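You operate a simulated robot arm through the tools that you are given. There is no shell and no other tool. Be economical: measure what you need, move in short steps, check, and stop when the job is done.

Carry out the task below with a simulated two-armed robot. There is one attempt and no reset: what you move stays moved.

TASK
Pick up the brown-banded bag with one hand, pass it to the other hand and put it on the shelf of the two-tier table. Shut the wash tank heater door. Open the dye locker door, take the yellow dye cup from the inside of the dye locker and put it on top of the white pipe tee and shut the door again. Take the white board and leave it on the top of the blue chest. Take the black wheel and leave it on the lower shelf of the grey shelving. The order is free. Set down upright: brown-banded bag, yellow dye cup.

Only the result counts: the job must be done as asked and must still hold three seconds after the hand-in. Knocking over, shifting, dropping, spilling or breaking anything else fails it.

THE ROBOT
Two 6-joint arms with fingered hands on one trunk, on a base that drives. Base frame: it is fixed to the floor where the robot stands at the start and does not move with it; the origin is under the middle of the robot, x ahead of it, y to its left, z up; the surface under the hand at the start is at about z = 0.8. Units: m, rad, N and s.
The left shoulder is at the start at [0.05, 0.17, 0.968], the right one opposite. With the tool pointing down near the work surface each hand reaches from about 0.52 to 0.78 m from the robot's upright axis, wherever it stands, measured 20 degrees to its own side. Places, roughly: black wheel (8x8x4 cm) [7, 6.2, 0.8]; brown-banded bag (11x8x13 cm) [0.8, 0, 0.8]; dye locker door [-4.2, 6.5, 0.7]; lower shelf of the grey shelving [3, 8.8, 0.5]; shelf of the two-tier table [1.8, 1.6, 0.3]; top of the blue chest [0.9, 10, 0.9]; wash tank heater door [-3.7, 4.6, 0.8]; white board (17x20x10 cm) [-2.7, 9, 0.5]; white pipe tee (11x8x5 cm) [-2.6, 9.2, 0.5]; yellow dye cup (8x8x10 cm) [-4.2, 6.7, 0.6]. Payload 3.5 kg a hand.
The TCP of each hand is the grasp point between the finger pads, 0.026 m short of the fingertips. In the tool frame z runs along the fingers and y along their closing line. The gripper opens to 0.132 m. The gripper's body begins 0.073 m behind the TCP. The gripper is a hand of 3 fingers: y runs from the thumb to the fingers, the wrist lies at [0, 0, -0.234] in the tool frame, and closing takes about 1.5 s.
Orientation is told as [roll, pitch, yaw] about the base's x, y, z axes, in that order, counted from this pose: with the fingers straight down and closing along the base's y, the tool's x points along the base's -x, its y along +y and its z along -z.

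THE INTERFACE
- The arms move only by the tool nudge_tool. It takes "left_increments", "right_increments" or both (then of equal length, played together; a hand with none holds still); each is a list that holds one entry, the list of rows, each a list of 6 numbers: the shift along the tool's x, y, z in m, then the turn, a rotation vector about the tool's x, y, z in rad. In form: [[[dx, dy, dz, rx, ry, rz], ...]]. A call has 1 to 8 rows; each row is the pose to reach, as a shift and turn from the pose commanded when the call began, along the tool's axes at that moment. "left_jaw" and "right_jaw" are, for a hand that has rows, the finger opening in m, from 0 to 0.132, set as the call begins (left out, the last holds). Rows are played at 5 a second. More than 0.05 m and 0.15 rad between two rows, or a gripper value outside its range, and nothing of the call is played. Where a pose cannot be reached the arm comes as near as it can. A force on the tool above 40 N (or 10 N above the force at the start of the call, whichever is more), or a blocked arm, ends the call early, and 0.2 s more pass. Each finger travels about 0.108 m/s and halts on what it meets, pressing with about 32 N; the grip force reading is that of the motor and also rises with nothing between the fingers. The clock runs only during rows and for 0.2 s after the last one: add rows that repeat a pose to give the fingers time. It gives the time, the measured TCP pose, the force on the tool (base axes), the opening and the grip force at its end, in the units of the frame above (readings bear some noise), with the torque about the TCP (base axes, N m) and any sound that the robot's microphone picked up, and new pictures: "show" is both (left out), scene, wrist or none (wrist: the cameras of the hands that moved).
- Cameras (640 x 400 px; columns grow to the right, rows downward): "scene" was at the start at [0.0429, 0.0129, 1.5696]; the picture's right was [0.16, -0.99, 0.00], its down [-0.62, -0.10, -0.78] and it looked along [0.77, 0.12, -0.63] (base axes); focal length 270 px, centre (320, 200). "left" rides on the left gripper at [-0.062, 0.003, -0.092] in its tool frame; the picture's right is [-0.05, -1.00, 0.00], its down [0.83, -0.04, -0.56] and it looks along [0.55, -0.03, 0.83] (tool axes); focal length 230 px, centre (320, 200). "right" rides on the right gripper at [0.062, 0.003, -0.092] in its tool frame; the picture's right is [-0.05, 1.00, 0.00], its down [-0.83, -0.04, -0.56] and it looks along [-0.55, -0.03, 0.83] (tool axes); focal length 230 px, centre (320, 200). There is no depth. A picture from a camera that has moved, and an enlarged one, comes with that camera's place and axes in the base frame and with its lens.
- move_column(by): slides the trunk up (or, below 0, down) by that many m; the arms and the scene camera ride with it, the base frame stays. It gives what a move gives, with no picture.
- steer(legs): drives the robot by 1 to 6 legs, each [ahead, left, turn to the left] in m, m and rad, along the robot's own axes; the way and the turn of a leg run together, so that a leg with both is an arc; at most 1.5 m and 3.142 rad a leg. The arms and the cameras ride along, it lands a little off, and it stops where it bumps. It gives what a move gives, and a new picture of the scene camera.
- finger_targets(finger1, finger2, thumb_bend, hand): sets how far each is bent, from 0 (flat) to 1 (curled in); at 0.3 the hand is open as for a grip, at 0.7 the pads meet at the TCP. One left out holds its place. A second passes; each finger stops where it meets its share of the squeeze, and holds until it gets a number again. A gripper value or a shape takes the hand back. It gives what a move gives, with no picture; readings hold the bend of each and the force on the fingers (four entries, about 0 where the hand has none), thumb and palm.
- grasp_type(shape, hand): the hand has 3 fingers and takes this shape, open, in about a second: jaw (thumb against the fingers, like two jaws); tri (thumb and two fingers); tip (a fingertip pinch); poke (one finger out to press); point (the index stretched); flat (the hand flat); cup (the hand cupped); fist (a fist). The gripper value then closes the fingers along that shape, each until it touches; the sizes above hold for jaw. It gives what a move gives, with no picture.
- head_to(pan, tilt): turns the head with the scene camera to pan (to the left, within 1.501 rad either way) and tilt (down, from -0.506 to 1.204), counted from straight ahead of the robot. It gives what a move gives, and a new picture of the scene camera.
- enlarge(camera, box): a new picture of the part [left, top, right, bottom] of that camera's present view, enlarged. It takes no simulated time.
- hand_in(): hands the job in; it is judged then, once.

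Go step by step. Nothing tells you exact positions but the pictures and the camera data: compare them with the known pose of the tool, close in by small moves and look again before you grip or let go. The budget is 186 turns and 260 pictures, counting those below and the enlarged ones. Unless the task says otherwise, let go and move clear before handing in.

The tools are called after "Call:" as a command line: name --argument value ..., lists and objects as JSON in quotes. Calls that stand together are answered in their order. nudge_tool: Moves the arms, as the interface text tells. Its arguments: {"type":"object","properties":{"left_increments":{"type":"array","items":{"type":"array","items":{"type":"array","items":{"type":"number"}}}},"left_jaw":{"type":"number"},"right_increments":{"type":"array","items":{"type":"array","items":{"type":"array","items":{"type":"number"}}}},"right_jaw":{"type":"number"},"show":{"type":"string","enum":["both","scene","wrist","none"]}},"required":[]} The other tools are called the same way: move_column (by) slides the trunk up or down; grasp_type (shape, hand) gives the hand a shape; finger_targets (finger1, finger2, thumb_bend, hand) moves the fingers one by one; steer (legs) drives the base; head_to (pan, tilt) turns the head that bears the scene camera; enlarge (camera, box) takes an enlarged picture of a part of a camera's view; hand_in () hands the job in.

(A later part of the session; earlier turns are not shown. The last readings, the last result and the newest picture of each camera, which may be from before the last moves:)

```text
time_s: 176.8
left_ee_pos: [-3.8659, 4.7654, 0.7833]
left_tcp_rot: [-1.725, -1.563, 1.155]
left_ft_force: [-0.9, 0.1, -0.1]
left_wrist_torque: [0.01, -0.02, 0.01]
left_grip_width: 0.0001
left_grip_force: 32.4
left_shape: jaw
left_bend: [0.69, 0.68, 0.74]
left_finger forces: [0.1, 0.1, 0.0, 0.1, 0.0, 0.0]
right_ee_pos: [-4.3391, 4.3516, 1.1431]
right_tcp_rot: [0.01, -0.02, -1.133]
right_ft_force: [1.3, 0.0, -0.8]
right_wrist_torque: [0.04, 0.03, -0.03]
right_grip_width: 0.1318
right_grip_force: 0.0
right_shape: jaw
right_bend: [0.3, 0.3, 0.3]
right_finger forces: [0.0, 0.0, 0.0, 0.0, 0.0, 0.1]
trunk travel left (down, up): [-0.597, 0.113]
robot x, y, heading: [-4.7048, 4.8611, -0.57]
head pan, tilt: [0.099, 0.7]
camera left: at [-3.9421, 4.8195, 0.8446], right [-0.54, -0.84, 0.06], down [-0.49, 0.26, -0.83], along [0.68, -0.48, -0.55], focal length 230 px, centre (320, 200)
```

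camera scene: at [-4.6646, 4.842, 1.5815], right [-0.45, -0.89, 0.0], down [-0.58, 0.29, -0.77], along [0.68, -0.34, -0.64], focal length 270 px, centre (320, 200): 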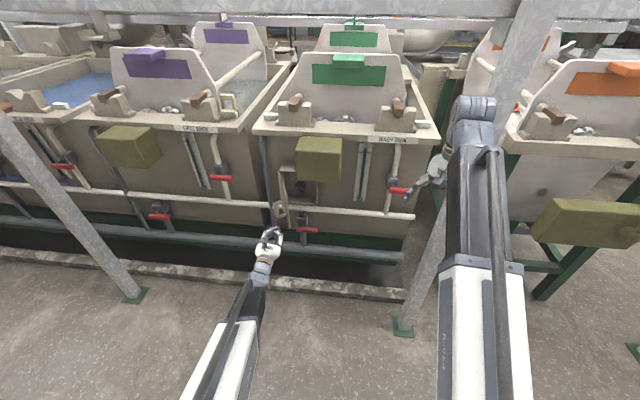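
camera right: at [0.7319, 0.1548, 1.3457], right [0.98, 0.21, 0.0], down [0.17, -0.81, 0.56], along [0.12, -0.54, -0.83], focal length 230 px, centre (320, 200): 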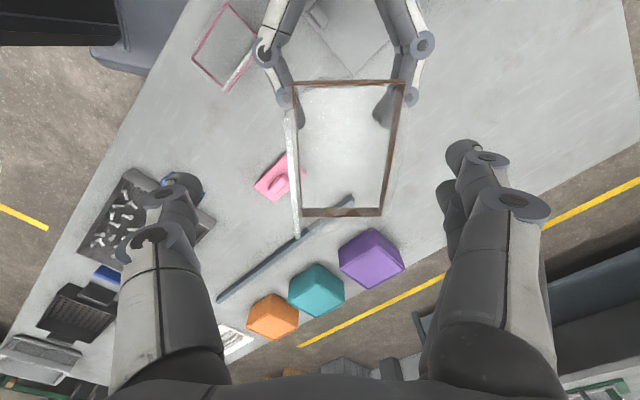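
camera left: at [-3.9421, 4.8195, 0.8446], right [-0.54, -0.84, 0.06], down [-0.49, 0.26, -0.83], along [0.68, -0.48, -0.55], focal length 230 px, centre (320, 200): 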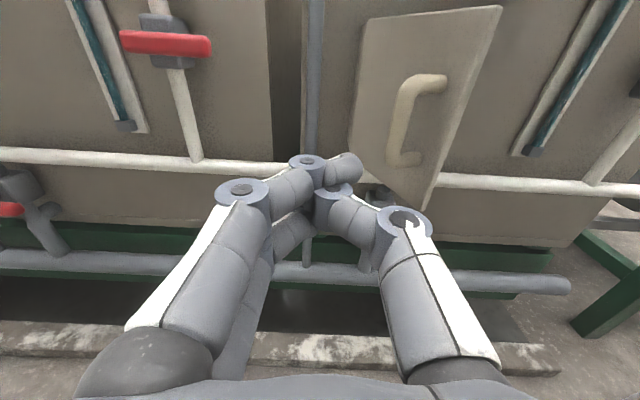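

Clear of the handle. I drive ahead 0.12 m.

Call:
steer --legs '[[0.12, 0, 0]]'

Call:
enlarge --camera "left" --box '[0, 0, 640, 400]'

```text
time_s: 178.0
left_ee_pos: [-3.7639, 4.6993, 0.7824]
left_tcp_rot: [-1.6, -1.565, 1.024]
left_ft_force: [0.1, 0.2, -0.4]
left_wrist_torque: [0.0, -0.01, 0.0]
left_grip_width: 0.0003
left_grip_force: 31.9
left_shape: jaw
left_bend: [0.69, 0.68, 0.74]
left_finger forces: [0.0, 0.0, 0.1, 0.0, 0.1, 0.0]
right_ee_pos: [-4.2363, 4.2847, 1.1412]
right_tcp_rot: [0.011, -0.021, -1.133]
right_ft_force: [0.4, 0.8, 0.8]
right_wrist_torque: [0.02, 0.03, 0.01]
right_grip_width: 0.132
right_grip_force: 0.0
right_shape: jaw
right_bend: [0.3, 0.3, 0.3]
right_finger forces: [0.1, 0.0, 0.1, 0.0, 0.0, 0.0]
trunk travel left (down, up): [-0.597, 0.113]
robot x, y, heading: [-4.6024, 4.796, -0.567]
head pan, tilt: [0.099, 0.7]
camera scene: at [-4.5616, 4.7766, 1.5815], right [-0.45, -0.89, 0.0], down [-0.58, 0.29, -0.76], along [0.68, -0.34, -0.64], focal length 270 px, centre (320, 200)
```

scene: 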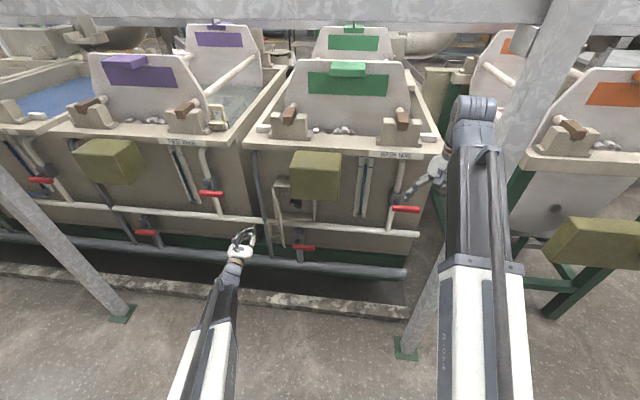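

```text
1.00 times, centred on (320, 200) of left (not enlarged: the box is as wide or as high as the picture)
camera zoom: at [-3.8398, 4.7538, 0.844], right [-0.54, -0.84, 0.06], down [-0.49, 0.26, -0.83], along [0.68, -0.48, -0.55], focal length 230 px, centre (320, 200)
```

zoom: 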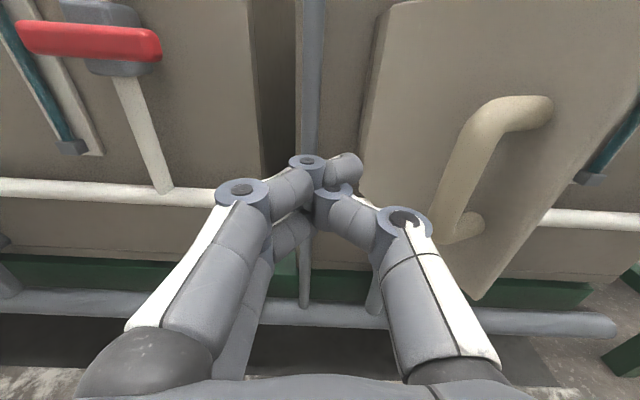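

Now I sweep right to swing the door.

Call:
nudge_tool --left_increments '[[[0, -0.03, 0, 0, 0, 0], [0, -0.06, 0.005, 0, 0, 0], [0, -0.09, 0.01, 0, 0, 0], [0, -0.12, 0.02, 0, 0, 0], [0, -0.15, 0.03, 0, 0, 0], [0, -0.18, 0.04, 0, 0, 0]]]'

```text
time_s: 179.4
left_ee_pos: [-3.8135, 4.5503, 0.7888]
left_tcp_rot: [-0.838, -1.562, 0.231]
left_ft_force: [0.0, -0.6, -0.4]
left_wrist_torque: [0.0, -0.02, 0.02]
left_grip_width: 0.0
left_grip_force: 32.2
left_shape: jaw
left_bend: [0.69, 0.68, 0.74]
left_finger forces: [0.1, 0.0, 0.0, 0.0, 0.1, 0.0]
left hand out of reach, approached as far as the arm can: row 5, 6
right_ee_pos: [-4.2357, 4.2863, 1.1419]
right_tcp_rot: [0.009, -0.021, -1.133]
right_ft_force: [-0.2, -0.6, -0.1]
right_wrist_torque: [0.0, 0.01, -0.01]
right_grip_width: 0.1316
right_grip_force: 0.1
right_shape: jaw
right_bend: [0.3, 0.3, 0.3]
right_finger forces: [0.0, 0.0, 0.0, 0.0, 0.1, 0.0]
trunk travel left (down, up): [-0.597, 0.113]
robot x, y, heading: [-4.6018, 4.7974, -0.569]
head pan, tilt: [0.099, 0.7]
camera scene: at [-4.5624, 4.7769, 1.5815], right [-0.45, -0.89, 0.0], down [-0.58, 0.29, -0.76], along [0.68, -0.34, -0.64], focal length 270 px, centre (320, 200)
camera left: at [-3.8875, 4.606, 0.8512], right [-0.57, -0.82, 0.06], down [-0.49, 0.28, -0.83], along [0.66, -0.5, -0.56], focal length 230 px, centre (320, 200)
```

scene: 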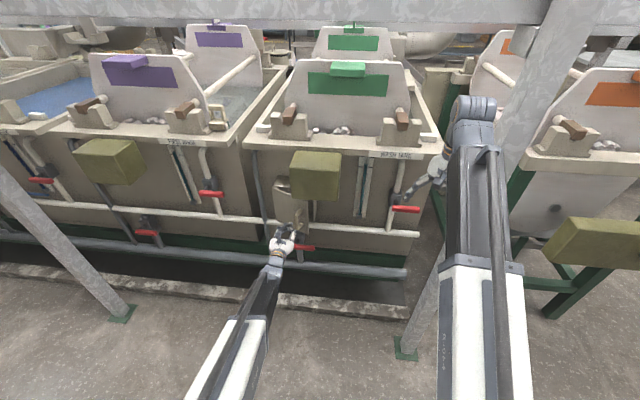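
left: 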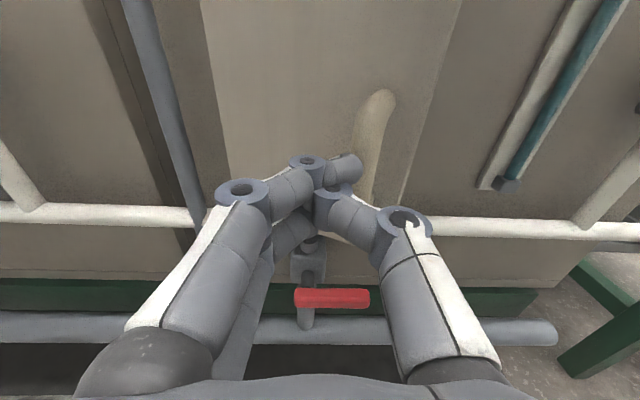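

The door has swung nearly shut. I push forward to close it fully.

Call:
nudge_tool --left_increments '[[[0, 0, 0.03, 0, 0, 0], [0, 0, 0.06, 0, 0, 0], [0, 0, 0.09, 0, 0, 0], [0, 0, 0.12, 0, 0, 0], [0, 0, 0.14, 0, 0, 0]]]'

Call:
enlarge --camera "scene" --box '[230, 130, 358, 270]'

```text
time_s: 180.6
left_ee_pos: [-3.7155, 4.5048, 0.8014]
left_tcp_rot: [-1.245, -1.561, 0.656]
left_ft_force: [0.0, -0.7, 0.4]
left_wrist_torque: [0.0, 0.02, 0.0]
left_grip_width: 0.0
left_grip_force: 32.0
left_shape: jaw
left_bend: [0.69, 0.68, 0.74]
left_finger forces: [0.0, 0.1, 0.1, 0.0, 0.0, 0.0]
left hand out of reach, approached as far as the arm can: row 1, 2, 3, 4, 5
right_ee_pos: [-4.236, 4.2865, 1.1427]
right_tcp_rot: [0.01, -0.021, -1.132]
right_ft_force: [-0.4, 0.4, 0.0]
right_wrist_torque: [0.03, 0.0, -0.02]
right_grip_width: 0.1318
right_grip_force: 0.1
right_shape: jaw
right_bend: [0.3, 0.3, 0.3]
right_finger forces: [0.1, 0.0, 0.0, 0.0, 0.1, 0.0]
trunk travel left (down, up): [-0.597, 0.113]
robot x, y, heading: [-4.6021, 4.7925, -0.564]
head pan, tilt: [0.099, 0.7]
camera scene: at [-4.5623, 4.777, 1.5815], right [-0.45, -0.89, 0.0], down [-0.58, 0.29, -0.76], along [0.68, -0.34, -0.64], focal length 270 px, centre (320, 200)
camera left: at [-3.791, 4.5598, 0.8649], right [-0.55, -0.83, 0.06], down [-0.49, 0.27, -0.83], along [0.67, -0.49, -0.56], focal length 230 px, centre (320, 200)
```

scene: 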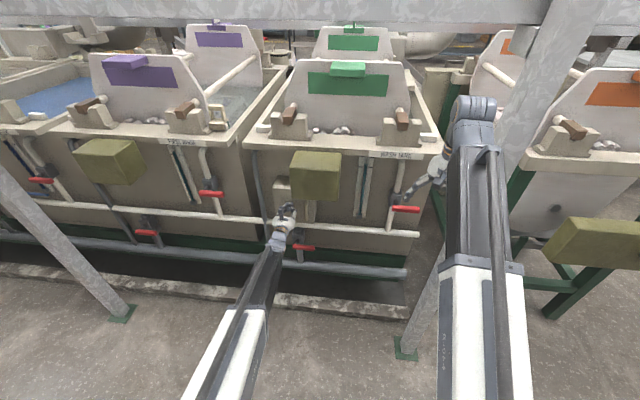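
left: 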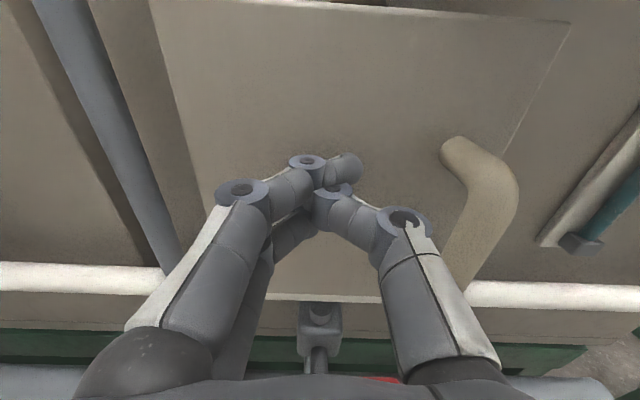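

```text
2.86 times, centred on (294, 200) of scene
camera zoom: at [-4.5623, 4.777, 1.5815], right [-0.45, -0.89, 0.0], down [-0.58, 0.29, -0.76], along [0.68, -0.34, -0.64], focal length 771 px, centre (394, 200)
```

zoom: 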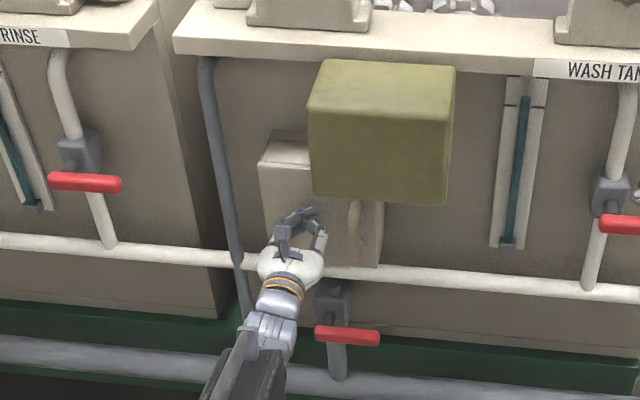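

The door looks almost flush, but there is no force yet. I press a little further by driving ahead 4 cm.

Call:
steer --legs '[[0.04, 0, 0]]'

Call:
enlarge --camera "left" --box '[0, 0, 640, 400]'

```text
time_s: 181.5
left_ee_pos: [-3.7049, 4.4987, 0.8029]
left_tcp_rot: [-1.427, -1.564, 0.84]
left_ft_force: [-14.6, 9.1, 4.2]
left_wrist_torque: [-0.03, -0.1, 0.11]
left_grip_width: 0.0
left_grip_force: 32.2
left_shape: jaw
left_bend: [0.7, 0.71, 0.77]
left_finger forces: [0.0, 0.0, 0.0, 0.1, 0.0, 0.0]
right_ee_pos: [-4.2216, 4.2785, 1.145]
right_tcp_rot: [0.011, -0.023, -1.134]
right_ft_force: [0.1, -0.5, -0.5]
right_wrist_torque: [0.0, 0.0, -0.01]
right_grip_width: 0.132
right_grip_force: 0.1
right_shape: jaw
right_bend: [0.3, 0.3, 0.3]
right_finger forces: [0.0, 0.1, 0.1, 0.1, 0.0, 0.0]
trunk travel left (down, up): [-0.597, 0.113]
robot x, y, heading: [-4.5896, 4.7847, -0.567]
head pan, tilt: [0.099, 0.7]
stopped in leg 1: the force on the tool passed its limit at 71 N (the readings are from after the stop); the commanded pose is now the measured one
camera scene: at [-4.5493, 4.7687, 1.5816], right [-0.45, -0.89, 0.0], down [-0.57, 0.29, -0.77], along [0.68, -0.34, -0.64], focal length 270 px, centre (320, 200)
```

scene: 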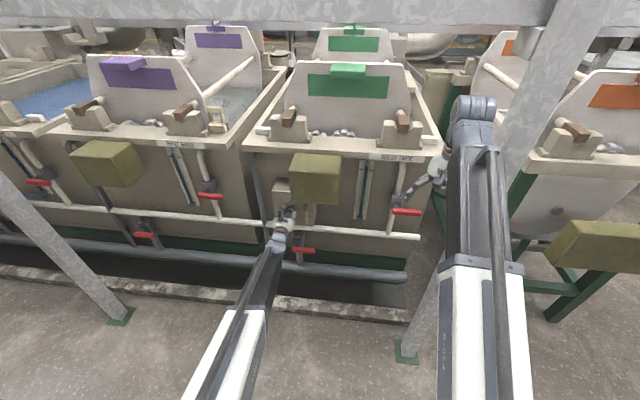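

```text
1.00 times, centred on (320, 200) of left (not enlarged: the box is as wide or as high as the picture)
camera zoom: at [-3.7805, 4.5539, 0.8647], right [-0.55, -0.83, 0.06], down [-0.49, 0.27, -0.83], along [0.67, -0.49, -0.56], focal length 230 px, centre (320, 200)
```

zoom: 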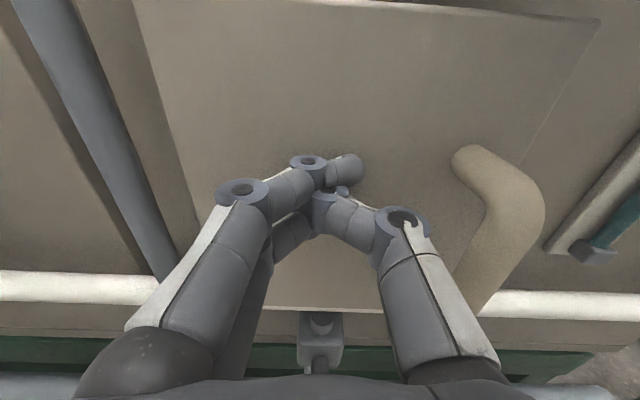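

A solid stop at about 70 N: the door is against its frame. I withdraw the hand and check.

Call:
nudge_tool --left_increments '[[[0, 0, -0.04, 0, 0, 0], [0, 0, -0.08, 0, 0, 0], [0, 0, -0.12, 0, 0, 0], [0, 0, -0.12, 0, 0, 0]]]' --show "wrist"

Call:
steer --legs '[[-0.22, 0, 0]]'

Call:
enlarge --camera "scene" --box '[240, 120, 368, 230]'

```text
time_s: 182.5
left_ee_pos: [-3.8035, 4.5626, 0.8019]
left_tcp_rot: [-1.142, -1.562, 0.554]
left_ft_force: [0.6, 0.1, -0.2]
left_wrist_torque: [-0.02, 0.0, 0.0]
left_grip_width: 0.0
left_grip_force: 31.5
left_shape: jaw
left_bend: [0.7, 0.7, 0.75]
left_finger forces: [0.0, 0.1, 0.0, 0.0, 0.0, 0.0]
right_ee_pos: [-4.2205, 4.2777, 1.1433]
right_tcp_rot: [0.012, -0.021, -1.133]
right_ft_force: [0.3, -0.1, -0.7]
right_wrist_torque: [-0.01, -0.02, -0.01]
right_grip_width: 0.1319
right_grip_force: 0.0
right_shape: jaw
right_bend: [0.3, 0.3, 0.3]
right_finger forces: [0.0, 0.1, 0.0, 0.0, 0.0, 0.0]
trunk travel left (down, up): [-0.597, 0.113]
robot x, y, heading: [-4.5897, 4.7857, -0.567]
head pan, tilt: [0.099, 0.7]
camera left: at [-3.8783, 4.6185, 0.8636], right [-0.55, -0.83, 0.06], down [-0.49, 0.27, -0.83], along [0.67, -0.49, -0.56], focal length 230 px, centre (320, 200)
```

left: 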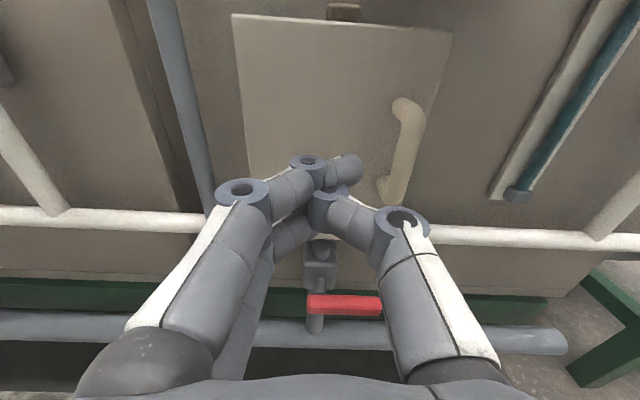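

```text
time_s: 184.1
left_ee_pos: [-3.9876, 4.6806, 0.8025]
left_tcp_rot: [-1.181, -1.563, 0.596]
left_ft_force: [-1.4, -0.6, 0.2]
left_wrist_torque: [-0.01, -0.01, -0.05]
left_grip_width: 0.0001
left_grip_force: 32.0
left_shape: jaw
left_bend: [0.7, 0.7, 0.75]
left_finger forces: [0.0, 0.0, 0.0, 0.0, 0.0, 0.0]
right_ee_pos: [-4.406, 4.3951, 1.142]
right_tcp_rot: [0.01, -0.02, -1.132]
right_ft_force: [-0.6, 1.6, 0.2]
right_wrist_torque: [-0.02, 0.03, 0.02]
right_grip_width: 0.132
right_grip_force: 0.0
right_shape: jaw
right_bend: [0.3, 0.3, 0.3]
right_finger forces: [0.1, 0.0, 0.0, 0.1, 0.1, 0.0]
trunk travel left (down, up): [-0.597, 0.113]
robot x, y, heading: [-4.7715, 4.9021, -0.562]
head pan, tilt: [0.099, 0.7]
camera scene: at [-4.7333, 4.8855, 1.5816], right [-0.45, -0.89, 0.0], down [-0.58, 0.29, -0.77], along [0.68, -0.34, -0.64], focal length 270 px, centre (320, 200)
```

scene: 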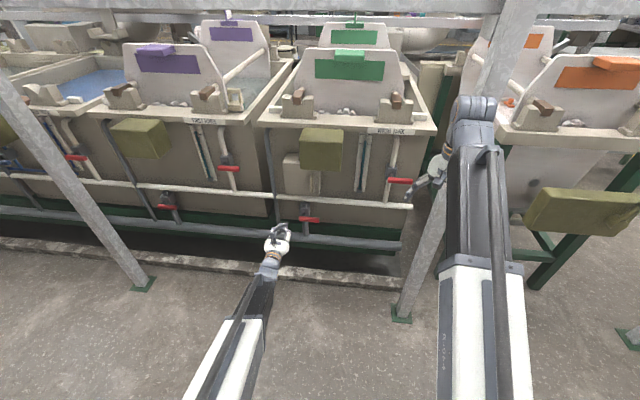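

```text
3.64 times, centred on (304, 175) of scene
camera zoom: at [-4.7333, 4.8855, 1.5816], right [-0.45, -0.89, 0.0], down [-0.58, 0.29, -0.77], along [0.68, -0.34, -0.64], focal length 981 px, centre (378, 291)
```

zoom: 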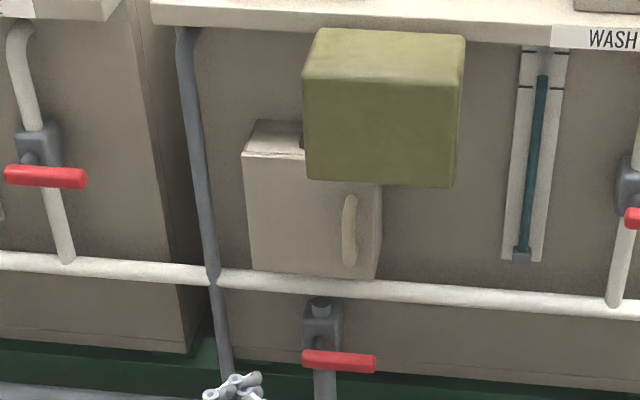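

The heater door is shut. Next I turn north towards the dye locker at about n -7.0, e 3.2.

Call:
steer --legs '[[0, 0, 1.56]]'

Call:
head_to --pan 0.35 --tilt 0.5

```text
time_s: 188.3
left_ee_pos: [-4.5475, 5.6854, 0.8015]
left_tcp_rot: [-1.137, -1.562, 2.115]
left_ft_force: [-0.1, 0.6, 0.7]
left_wrist_torque: [0.02, 0.0, 0.0]
left_grip_width: 0.0
left_grip_force: 32.1
left_shape: jaw
left_bend: [0.7, 0.7, 0.75]
left_finger forces: [0.0, 0.0, 0.0, 0.0, 0.0, 0.0]
right_ee_pos: [-4.2637, 5.2658, 1.1416]
right_tcp_rot: [0.01, -0.022, 0.434]
right_ft_force: [0.0, -0.1, 0.0]
right_wrist_torque: [-0.01, -0.02, 0.02]
right_grip_width: 0.1319
right_grip_force: 0.1
right_shape: jaw
right_bend: [0.3, 0.3, 0.3]
right_finger forces: [0.0, 0.0, 0.1, 0.0, 0.0, 0.1]
trunk travel left (down, up): [-0.597, 0.113]
robot x, y, heading: [-4.7747, 4.9075, 1.007]
head pan, tilt: [0.099, 0.7]
camera scene: at [-4.758, 4.944, 1.5815], right [0.89, -0.45, 0.0], down [-0.29, -0.57, -0.76], along [0.35, 0.68, -0.64], focal length 270 px, centre (320, 200)
```

scene: 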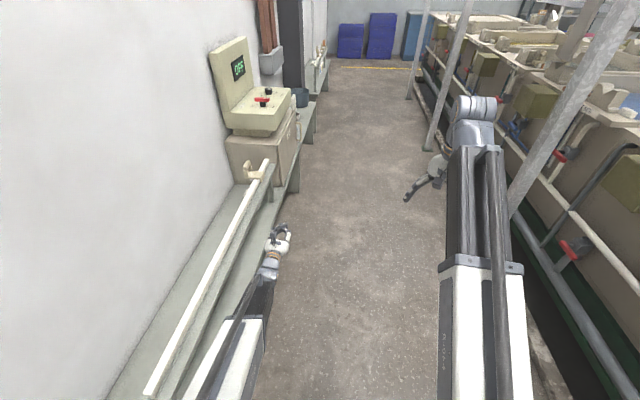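

```text
time_s: 189.1
left_ee_pos: [-4.5469, 5.6856, 0.8014]
left_tcp_rot: [-1.144, -1.562, 2.124]
left_ft_force: [0.0, 0.0, 0.1]
left_wrist_torque: [-0.02, 0.03, 0.0]
left_grip_width: 0.0
left_grip_force: 31.9
left_shape: jaw
left_bend: [0.7, 0.7, 0.75]
left_finger forces: [0.1, 0.1, 0.0, 0.0, 0.1, 0.0]
right_ee_pos: [-4.2637, 5.267, 1.142]
right_tcp_rot: [0.012, -0.021, 0.434]
right_ft_force: [-1.0, 0.5, -0.2]
right_wrist_torque: [-0.02, -0.04, 0.03]
right_grip_width: 0.1321
right_grip_force: 0.1
right_shape: jaw
right_bend: [0.3, 0.3, 0.3]
right_finger forces: [0.0, 0.1, 0.0, 0.0, 0.0, 0.0]
trunk travel left (down, up): [-0.597, 0.113]
robot x, y, heading: [-4.7725, 4.9028, 1.002]
head pan, tilt: [0.351, 0.499]
camera scene: at [-4.7767, 4.957, 1.5992], right [0.98, -0.22, 0.0], down [-0.1, -0.47, -0.88], along [0.19, 0.86, -0.48], focal length 270 px, centre (320, 200)
```

scene: 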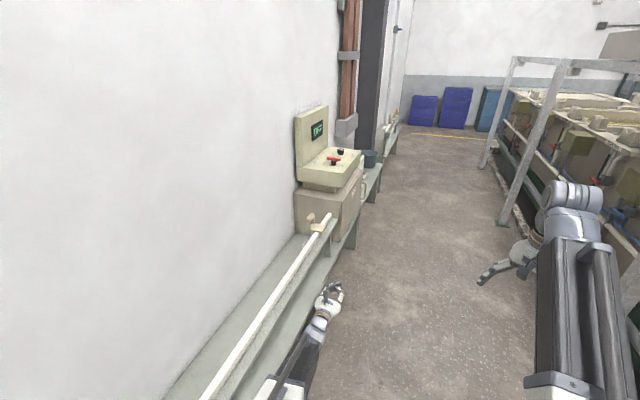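

The dye locker is the box on the wall bench under the green-display console. I zoom on it.

Call:
enlarge --camera "scene" --box '[270, 90, 430, 260]'

```text
2.35 times, centred on (350, 175) of scene
camera zoom: at [-4.7767, 4.957, 1.5992], right [0.98, -0.22, 0.0], down [-0.1, -0.47, -0.88], along [0.19, 0.86, -0.48], focal length 635 px, centre (249, 259)
```

zoom: 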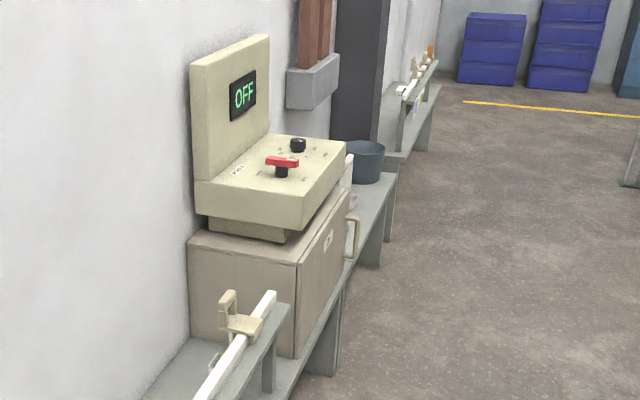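

The locker door spans roughly e 2.92–3.45 with its hinge on the south side and its handle on the north side. I drive north clear of it, shift towards the tank side and turn to face it.

Call:
steer --legs '[[0, -0.35, 0], [1.5, 0, 0], [0.55, 0, 0], [0, -0.2, 0], [0, 0, 1.57]]'

Call:
head_to --pan 0.2 --tilt 0.8

```text
time_s: 206.2
left_ee_pos: [-3.9854, 6.5649, 0.8017]
left_tcp_rot: [-1.14, -1.562, -2.601]
left_ft_force: [-0.3, -0.8, 0.7]
left_wrist_torque: [-0.01, -0.01, -0.01]
left_grip_width: 0.0001
left_grip_force: 32.0
left_shape: jaw
left_bend: [0.7, 0.7, 0.75]
left_finger forces: [0.1, 0.0, 0.1, 0.0, 0.0, 0.0]
right_ee_pos: [-3.5634, 6.8443, 1.1432]
right_tcp_rot: [0.011, -0.021, 1.997]
right_ft_force: [0.2, 0.2, 0.0]
right_wrist_torque: [0.01, 0.0, -0.01]
right_grip_width: 0.1322
right_grip_force: 0.0
right_shape: jaw
right_bend: [0.3, 0.3, 0.3]
right_finger forces: [0.1, 0.0, 0.1, 0.0, 0.0, 0.0]
trunk travel left (down, up): [-0.597, 0.113]
robot x, y, heading: [-3.2051, 6.3297, 2.564]
head pan, tilt: [0.351, 0.499]
camera scene: at [-3.2607, 6.3307, 1.5992], right [0.22, 0.97, 0.0], down [0.47, -0.11, -0.88], along [-0.86, 0.2, -0.48], focal length 270 px, centre (320, 200)
```

scene: 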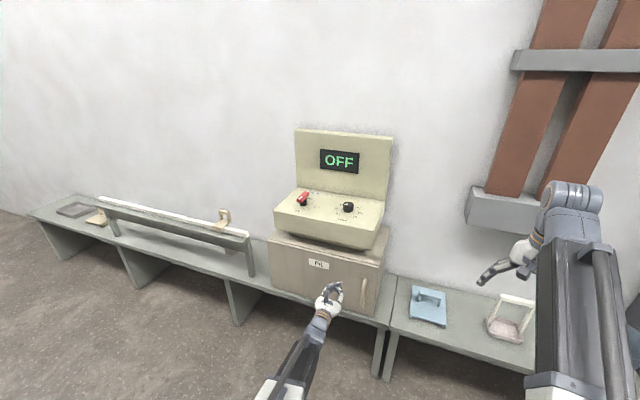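

```text
time_s: 207.0
left_ee_pos: [-3.9843, 6.5651, 0.8017]
left_tcp_rot: [-1.146, -1.561, -2.596]
left_ft_force: [0.0, 0.1, -0.4]
left_wrist_torque: [0.01, 0.01, 0.01]
left_grip_width: 0.0
left_grip_force: 32.2
left_shape: jaw
left_bend: [0.7, 0.7, 0.75]
left_finger forces: [0.1, 0.0, 0.0, 0.0, 0.1, 0.0]
right_ee_pos: [-3.5627, 6.8444, 1.1424]
right_tcp_rot: [0.011, -0.021, 1.996]
right_ft_force: [0.0, -0.2, 0.2]
right_wrist_torque: [-0.01, 0.03, -0.01]
right_grip_width: 0.132
right_grip_force: 0.1
right_shape: jaw
right_bend: [0.3, 0.3, 0.3]
right_finger forces: [0.1, 0.1, 0.0, 0.0, 0.1, 0.0]
trunk travel left (down, up): [-0.597, 0.113]
robot x, y, heading: [-3.2029, 6.3318, 2.56]
head pan, tilt: [0.201, 0.799]
camera scene: at [-3.2471, 6.3399, 1.5733], right [0.37, 0.93, 0.0], down [0.67, -0.26, -0.7], along [-0.65, 0.26, -0.72], focal length 270 px, centre (320, 200)
```

scene: 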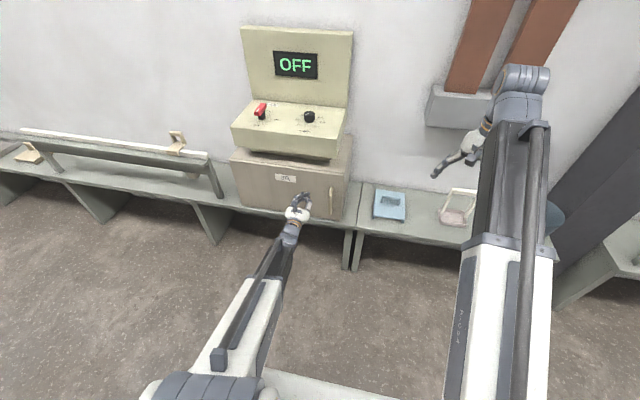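

I face the locker with the handle right of my hand. I zoom with both cameras to locate it.

Call:
enlarge --camera "scene" --box '[220, 130, 380, 230]'

Call:
enlarge --camera "left" --box '[0, 0, 640, 400]'

```text
4.00 times, centred on (300, 180) of scene
camera zoom: at [-3.2471, 6.3399, 1.5733], right [0.37, 0.93, 0.0], down [0.67, -0.26, -0.7], along [-0.65, 0.26, -0.72], focal length 1080 px, centre (400, 280)
```

zoom: 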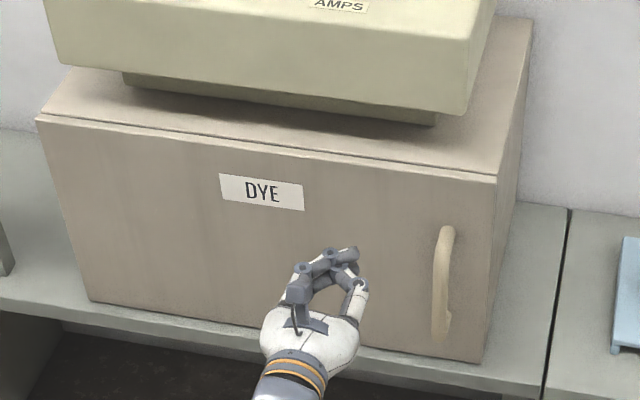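

```text
1.00 times, centred on (320, 200) of left (not enlarged: the box is as wide or as high as the picture)
camera zoom: at [-3.9116, 6.5108, 0.8637], right [0.56, 0.82, 0.06], down [0.49, -0.27, -0.83], along [-0.67, 0.5, -0.56], focal length 230 px, centre (320, 200)
```

zoom: 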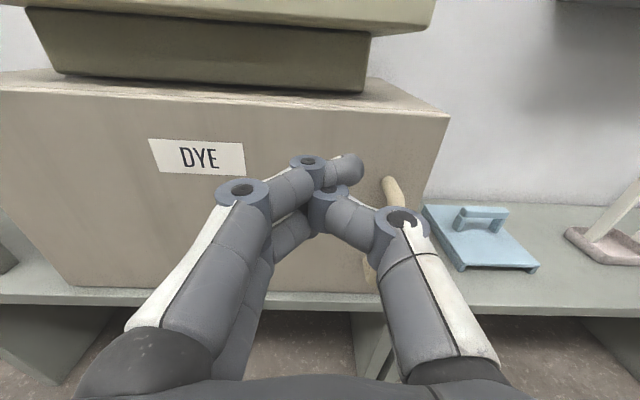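

The handle's vertical bar is at e≈3.45, n≈-7.02, z 0.55–0.73. I open the left hand to 8 cm and align it in front of the bar.

Call:
nudge_tool --left_increments '[[[0.04, -0.02, 0, 0, 0, 0], [0.08, -0.045, 0, 0, 0, 0], [0.12, -0.07, 0, 0, 0, 0], [0.16, -0.087, 0, 0, 0, 0], [0.16, -0.087, 0, 0, 0, 0]]]' --left_jaw 0.08

Call:
enlarge --camera "scene" --box '[220, 130, 380, 230]'

```text
time_s: 208.2
left_ee_pos: [-3.967, 6.5903, 0.6498]
left_tcp_rot: [-0.49, -1.552, 2.966]
left_ft_force: [-0.2, -0.1, 0.4]
left_wrist_torque: [0.05, 0.0, -0.01]
left_grip_width: 0.0796
left_grip_force: 0.1
left_shape: jaw
left_bend: [0.71, 0.71, 0.71]
left_finger forces: [0.0, 0.0, 0.0, 0.0, 0.0, 0.0]
left hand out of reach, approached as far as the arm can: row 1, 2, 3, 4, 5
right_ee_pos: [-3.5642, 6.8442, 1.1435]
right_tcp_rot: [0.01, -0.02, 1.997]
right_ft_force: [0.4, -0.6, 0.1]
right_wrist_torque: [-0.02, -0.03, 0.0]
right_grip_width: 0.1323
right_grip_force: 0.0
right_shape: jaw
right_bend: [0.3, 0.3, 0.3]
right_finger forces: [0.0, 0.0, 0.1, 0.0, 0.0, 0.0]
trunk travel left (down, up): [-0.597, 0.113]
robot x, y, heading: [-3.2034, 6.333, 2.562]
head pan, tilt: [0.201, 0.799]
camera scene: at [-3.247, 6.3399, 1.5733], right [0.37, 0.93, 0.0], down [0.67, -0.26, -0.7], along [-0.65, 0.26, -0.72], focal length 270 px, centre (320, 200)
camera left: at [-3.8978, 6.5334, 0.7127], right [0.62, 0.79, 0.06], down [0.48, -0.31, -0.82], along [-0.63, 0.53, -0.57], focal length 230 px, centre (320, 200)
```

scene: 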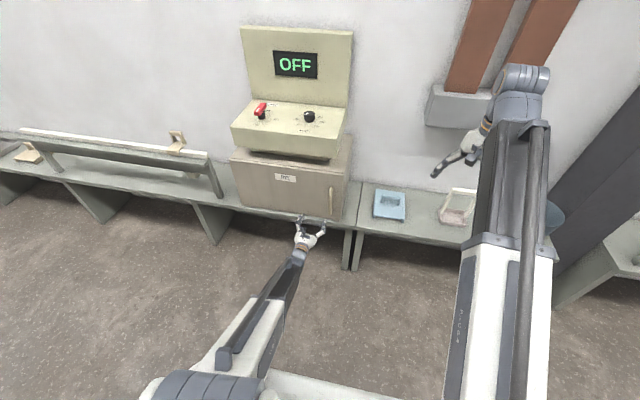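
left: 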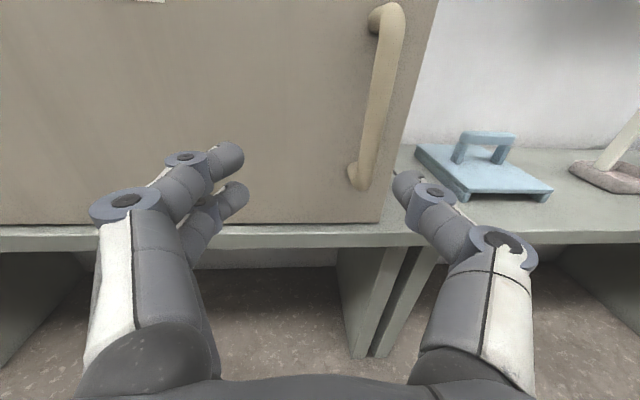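

```text
4.00 times, centred on (300, 180) of scene
camera zoom: at [-3.247, 6.3399, 1.5733], right [0.37, 0.93, 0.0], down [0.67, -0.26, -0.7], along [-0.65, 0.26, -0.72], focal length 1080 px, centre (400, 280)
```

zoom: 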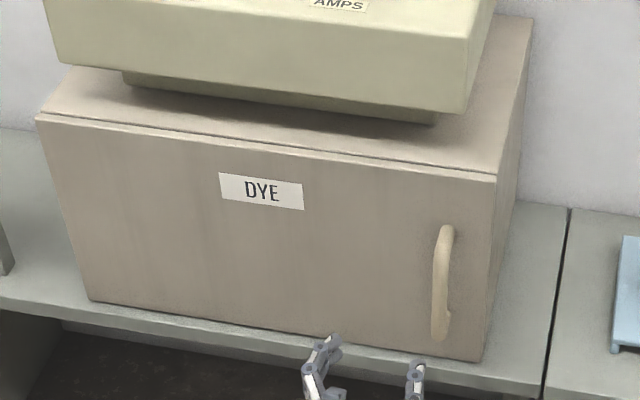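

The arm can't get that low from this trunk height. I raise the hand and lower the trunk by the same amount.

Call:
nudge_tool --left_increments '[[[-0.05, 0, 0, 0, 0, 0], [-0.1, 0, 0, 0, 0, 0], [-0.14, 0, 0, 0, 0, 0], [-0.18, 0, 0, 0, 0, 0]]]' --show "none"

Call:
move_column --by -0.18

Call:
enlarge --camera "left" --box '[0, 0, 640, 400]'

```text
time_s: 209.2
left_ee_pos: [-3.9702, 6.5921, 0.8307]
left_tcp_rot: [-0.514, -1.553, 2.992]
left_ft_force: [0.2, -0.7, 0.2]
left_wrist_torque: [0.03, 0.0, -0.04]
left_grip_width: 0.0796
left_grip_force: 0.0
left_shape: jaw
left_bend: [0.71, 0.71, 0.71]
left_finger forces: [0.0, 0.1, 0.0, 0.0, 0.0, 0.0]
right_ee_pos: [-3.5628, 6.8449, 1.1429]
right_tcp_rot: [0.01, -0.022, 1.995]
right_ft_force: [0.5, -0.4, -0.4]
right_wrist_torque: [0.02, -0.02, -0.01]
right_grip_width: 0.1317
right_grip_force: 0.1
right_shape: jaw
right_bend: [0.3, 0.3, 0.3]
right_finger forces: [0.0, 0.0, 0.0, 0.0, 0.1, 0.0]
trunk travel left (down, up): [-0.597, 0.113]
robot x, y, heading: [-3.2026, 6.3353, 2.56]
head pan, tilt: [0.201, 0.799]
```

```text
time_s: 211.2
left_ee_pos: [-3.9696, 6.5918, 0.6508]
left_tcp_rot: [-0.504, -1.553, 2.983]
left_ft_force: [-0.6, 0.5, 0.4]
left_wrist_torque: [-0.02, 0.01, 0.01]
left_grip_width: 0.0799
left_grip_force: 0.1
left_shape: jaw
left_bend: [0.71, 0.71, 0.71]
left_finger forces: [0.0, 0.0, 0.1, 0.0, 0.1, 0.0]
right_ee_pos: [-3.5636, 6.8442, 0.9629]
right_tcp_rot: [0.011, -0.021, 1.995]
right_ft_force: [-0.1, 0.7, -0.9]
right_wrist_torque: [0.0, -0.02, 0.0]
right_grip_width: 0.132
right_grip_force: 0.0
right_shape: jaw
right_bend: [0.3, 0.3, 0.3]
right_finger forces: [0.0, 0.1, 0.0, 0.1, 0.0, 0.0]
trunk travel left (down, up): [-0.417, 0.293]
robot x, y, heading: [-3.2023, 6.3327, 2.562]
head pan, tilt: [0.201, 0.799]
```

```text
1.00 times, centred on (320, 200) of left (not enlarged: the box is as wide or as high as the picture)
camera zoom: at [-3.901, 6.5339, 0.7137], right [0.62, 0.79, 0.06], down [0.48, -0.31, -0.82], along [-0.63, 0.53, -0.57], focal length 230 px, centre (320, 200)
```

zoom: 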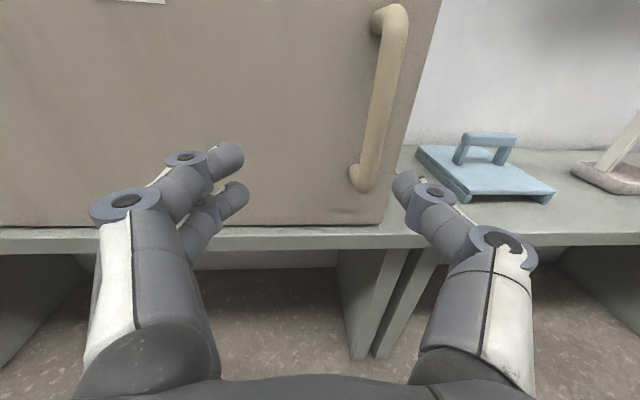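

Height is right now. I square the hand's heading and shift it over in line with the handle.

Call:
nudge_tool --left_increments '[[[0, -0.02, 0, -0.055, 0, 0], [0, -0.05, 0, -0.11, 0, 0], [0, -0.05, 0, -0.11, 0, 0]]]' --show "wrist"

```text
time_s: 212.0
left_ee_pos: [-3.9632, 6.6001, 0.6504]
left_tcp_rot: [-0.457, -1.553, 2.959]
left_ft_force: [0.3, -0.2, -0.1]
left_wrist_torque: [0.01, -0.03, 0.0]
left_grip_width: 0.0799
left_grip_force: 0.0
left_shape: jaw
left_bend: [0.71, 0.71, 0.71]
left_finger forces: [0.0, 0.1, 0.0, 0.0, 0.1, 0.1]
left hand out of reach, approached as far as the arm can: row 1, 2, 3
right_ee_pos: [-3.5631, 6.845, 0.9627]
right_tcp_rot: [0.011, -0.02, 1.996]
right_ft_force: [0.0, 0.6, 0.5]
right_wrist_torque: [0.01, -0.06, 0.0]
right_grip_width: 0.1318
right_grip_force: 0.1
right_shape: jaw
right_bend: [0.3, 0.3, 0.3]
right_finger forces: [0.0, 0.0, 0.0, 0.1, 0.0, 0.0]
trunk travel left (down, up): [-0.417, 0.293]
robot x, y, heading: [-3.2038, 6.3318, 2.567]
head pan, tilt: [0.201, 0.799]
camera left: at [-3.8934, 6.5437, 0.7138], right [0.6, 0.8, 0.06], down [0.49, -0.3, -0.82], along [-0.64, 0.52, -0.57], focal length 230 px, centre (320, 200)
```

left: 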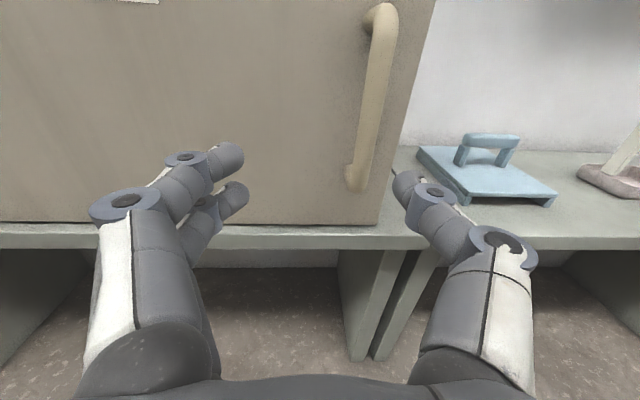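

The wrist is at its inner limit, so I shift the base instead: 4.5 cm to the right, then ahead 9 cm.

Call:
steer --legs '[[0, -0.045, 0], [0.09, 0, 0]]'

Call:
enlarge --camera "left" --box '[0, 0, 640, 400]'

```text
time_s: 213.6
left_ee_pos: [-4.0144, 6.6874, 0.6506]
left_tcp_rot: [-0.462, -1.554, 2.962]
left_ft_force: [0.1, -0.1, 0.0]
left_wrist_torque: [0.01, 0.02, 0.01]
left_grip_width: 0.0796
left_grip_force: 0.0
left_shape: jaw
left_bend: [0.71, 0.71, 0.71]
left_finger forces: [0.1, 0.0, 0.1, 0.1, 0.0, 0.0]
right_ee_pos: [-3.6144, 6.9317, 0.9623]
right_tcp_rot: [0.01, -0.02, 1.996]
right_ft_force: [-0.7, -0.9, 1.0]
right_wrist_torque: [0.04, 0.0, -0.02]
right_grip_width: 0.1319
right_grip_force: 0.0
right_shape: jaw
right_bend: [0.3, 0.3, 0.3]
right_finger forces: [0.0, 0.0, 0.0, 0.1, 0.0, 0.0]
trunk travel left (down, up): [-0.417, 0.293]
robot x, y, heading: [-3.2519, 6.416, 2.565]
head pan, tilt: [0.201, 0.799]
camera scene: at [-3.2984, 6.4267, 1.3933], right [0.37, 0.93, 0.0], down [0.67, -0.26, -0.7], along [-0.65, 0.26, -0.72], focal length 270 px, centre (320, 200)
```

scene: 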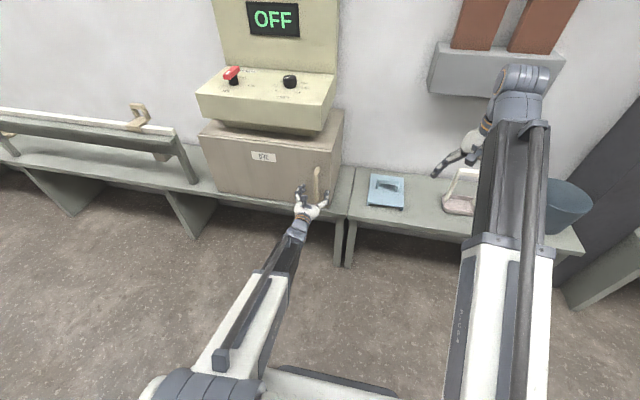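

```text
1.00 times, centred on (320, 200) of left (not enlarged: the box is as wide or as high as the picture)
camera zoom: at [-3.9448, 6.6306, 0.7138], right [0.6, 0.8, 0.06], down [0.49, -0.3, -0.82], along [-0.64, 0.52, -0.57], focal length 230 px, centre (320, 200)
```

zoom: 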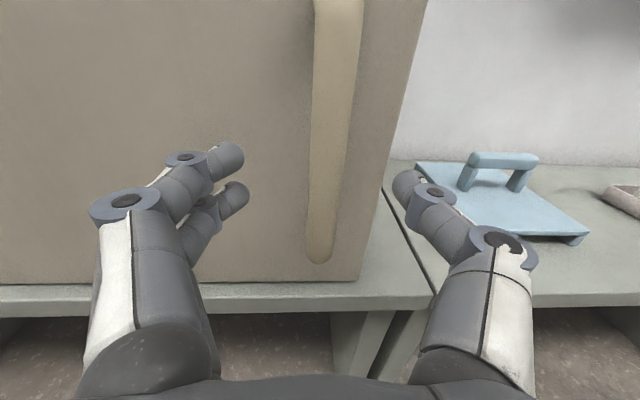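

The handle bar stands between the fingers. I advance 3.5 cm and close on it.

Call:
nudge_tool --left_increments '[[[0, 0, 0.018, 0, 0, 0], [0, 0, 0.034, 0, 0, 0], [0, 0, 0.034, 0, 0, 0]]]' --show "none"

Call:
nudge_tool --left_increments '[[[0, 0, 0, 0, 0, 0], [0, 0, 0, 0, 0, 0], [0, 0, 0, 0, 0, 0], [0, 0, 0, 0, 0, 0], [0, 0, 0, 0, 0, 0]]]' --left_jaw 0.0 --show "wrist"

```text
time_s: 214.4
left_ee_pos: [-4.04, 6.7054, 0.65]
left_tcp_rot: [-0.473, -1.55, 2.973]
left_ft_force: [33.4, -22.5, -2.8]
left_wrist_torque: [0.14, 0.0, 1.94]
left_grip_width: 0.0775
left_grip_force: 0.1
left_shape: jaw
left_bend: [0.74, 0.73, 0.71]
left_finger forces: [22.2, 18.2, 0.1, 0.0, 0.0, 0.1]
right_ee_pos: [-3.6129, 6.9305, 0.9643]
right_tcp_rot: [0.013, -0.024, 1.995]
right_ft_force: [0.3, -0.6, -0.3]
right_wrist_torque: [0.01, -0.01, 0.0]
right_grip_width: 0.1318
right_grip_force: 0.1
right_shape: jaw
right_bend: [0.3, 0.3, 0.3]
right_finger forces: [0.0, 0.0, 0.0, 0.1, 0.0, 0.1]
trunk travel left (down, up): [-0.417, 0.293]
robot x, y, heading: [-3.2532, 6.4171, 2.568]
head pan, tilt: [0.201, 0.799]
```

```text
time_s: 215.6
left_ee_pos: [-4.041, 6.7124, 0.6529]
left_tcp_rot: [-0.403, -1.557, 2.897]
left_ft_force: [13.1, 15.5, 2.1]
left_wrist_torque: [0.02, 0.09, 0.32]
left_grip_width: 0.0063
left_grip_force: 31.7
left_shape: jaw
left_bend: [0.78, 0.78, 0.76]
left_finger forces: [0.0, 0.0, 0.0, 0.0, 18.2, 0.1]
right_ee_pos: [-3.6137, 6.9334, 0.9619]
right_tcp_rot: [0.012, -0.021, 1.995]
right_ft_force: [0.1, 1.0, 0.5]
right_wrist_torque: [0.02, 0.02, 0.02]
right_grip_width: 0.1318
right_grip_force: 0.0
right_shape: jaw
right_bend: [0.3, 0.3, 0.3]
right_finger forces: [0.1, 0.1, 0.1, 0.0, 0.0, 0.0]
trunk travel left (down, up): [-0.417, 0.293]
robot x, y, heading: [-3.2533, 6.4169, 2.565]
head pan, tilt: [0.201, 0.799]
camera left: at [-3.9712, 6.6554, 0.7153], right [0.6, 0.8, 0.06], down [0.48, -0.3, -0.82], along [-0.64, 0.52, -0.56], focal length 230 px, centre (320, 200)
```

left: 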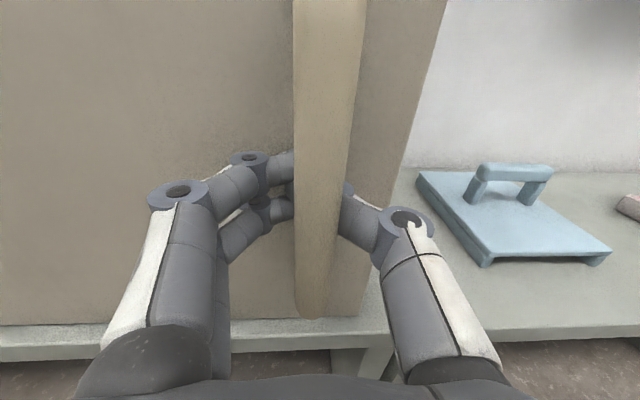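

The fingers are hooked behind the bar. I pull by driving back 12 cm.

Call:
steer --legs '[[-0.12, 0.01, 0]]'

Call:
enlarge --camera "left" --box '[0, 0, 640, 400]'

```text
time_s: 216.8
left_ee_pos: [-3.948, 6.6324, 0.6487]
left_tcp_rot: [-0.448, -1.552, 2.95]
left_ft_force: [-0.1, -0.2, -0.9]
left_wrist_torque: [0.04, 0.03, -0.02]
left_grip_width: 0.0068
left_grip_force: 31.8
left_shape: jaw
left_bend: [0.77, 0.77, 0.74]
left_finger forces: [0.1, 0.1, 0.0, 0.0, 0.0, 0.0]
right_ee_pos: [-3.5201, 6.8577, 0.9629]
right_tcp_rot: [0.012, -0.021, 1.998]
right_ft_force: [0.0, -0.7, 0.6]
right_wrist_torque: [0.01, 0.01, 0.04]
right_grip_width: 0.132
right_grip_force: 0.0
right_shape: jaw
right_bend: [0.3, 0.3, 0.3]
right_finger forces: [0.0, 0.1, 0.0, 0.0, 0.0, 0.0]
trunk travel left (down, up): [-0.417, 0.293]
robot x, y, heading: [-3.1627, 6.3433, 2.569]
head pan, tilt: [0.201, 0.799]
camera scene: at [-3.2031, 6.3526, 1.3933], right [0.37, 0.93, 0.0], down [0.67, -0.26, -0.7], along [-0.65, 0.26, -0.72], focal length 270 px, centre (320, 200)
```

scene: 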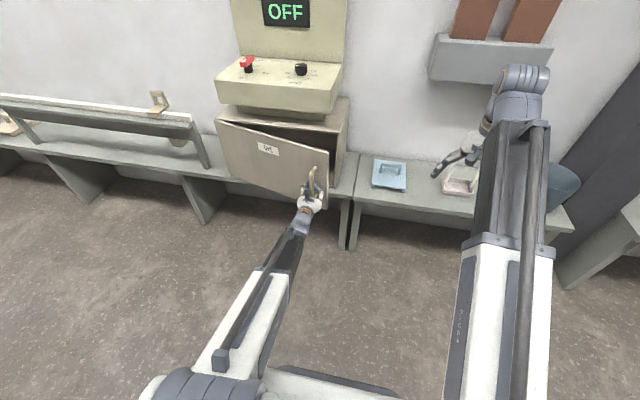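

```text
1.00 times, centred on (320, 200) of left (not enlarged: the box is as wide or as high as the picture)
camera zoom: at [-3.8771, 6.5767, 0.7131], right [0.6, 0.8, 0.06], down [0.49, -0.3, -0.82], along [-0.64, 0.52, -0.57], focal length 230 px, centre (320, 200)
```

zoom: 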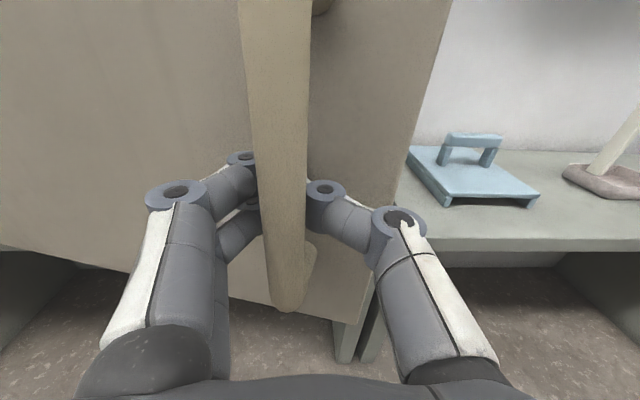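

The door opens. I pull a little more along its arc.

Call:
steer --legs '[[-0.07, 0.04, 0]]'

```text
time_s: 217.9
left_ee_pos: [-3.9103, 6.5605, 0.6491]
left_tcp_rot: [-0.451, -1.552, 2.953]
left_ft_force: [-0.3, 0.4, -0.2]
left_wrist_torque: [0.0, 0.0, -0.02]
left_grip_width: 0.0069
left_grip_force: 32.2
left_shape: jaw
left_bend: [0.77, 0.77, 0.74]
left_finger forces: [0.1, 0.1, 0.0, 0.1, 0.1, 0.0]
right_ee_pos: [-3.4837, 6.7848, 0.963]
right_tcp_rot: [0.011, -0.02, 2.0]
right_ft_force: [0.6, 0.6, 0.4]
right_wrist_torque: [-0.01, -0.04, -0.01]
right_grip_width: 0.132
right_grip_force: 0.0
right_shape: jaw
right_bend: [0.3, 0.3, 0.3]
right_finger forces: [0.0, 0.1, 0.0, 0.0, 0.1, 0.1]
trunk travel left (down, up): [-0.417, 0.293]
robot x, y, heading: [-3.1224, 6.2723, 2.564]
head pan, tilt: [0.201, 0.799]
camera scene: at [-3.166, 6.2806, 1.3933], right [0.37, 0.93, 0.0], down [0.67, -0.26, -0.7], along [-0.65, 0.26, -0.72], focal length 270 px, centre (320, 200)
```

scene: 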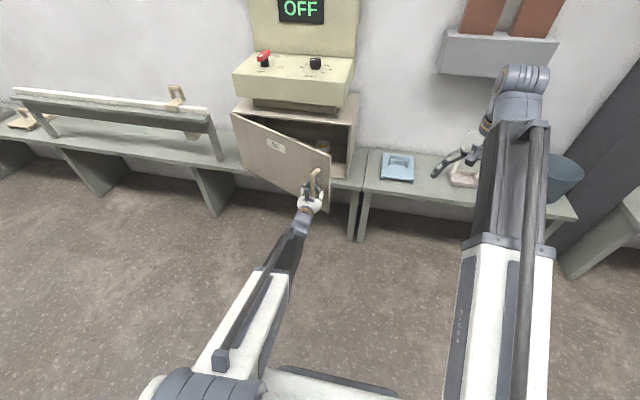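

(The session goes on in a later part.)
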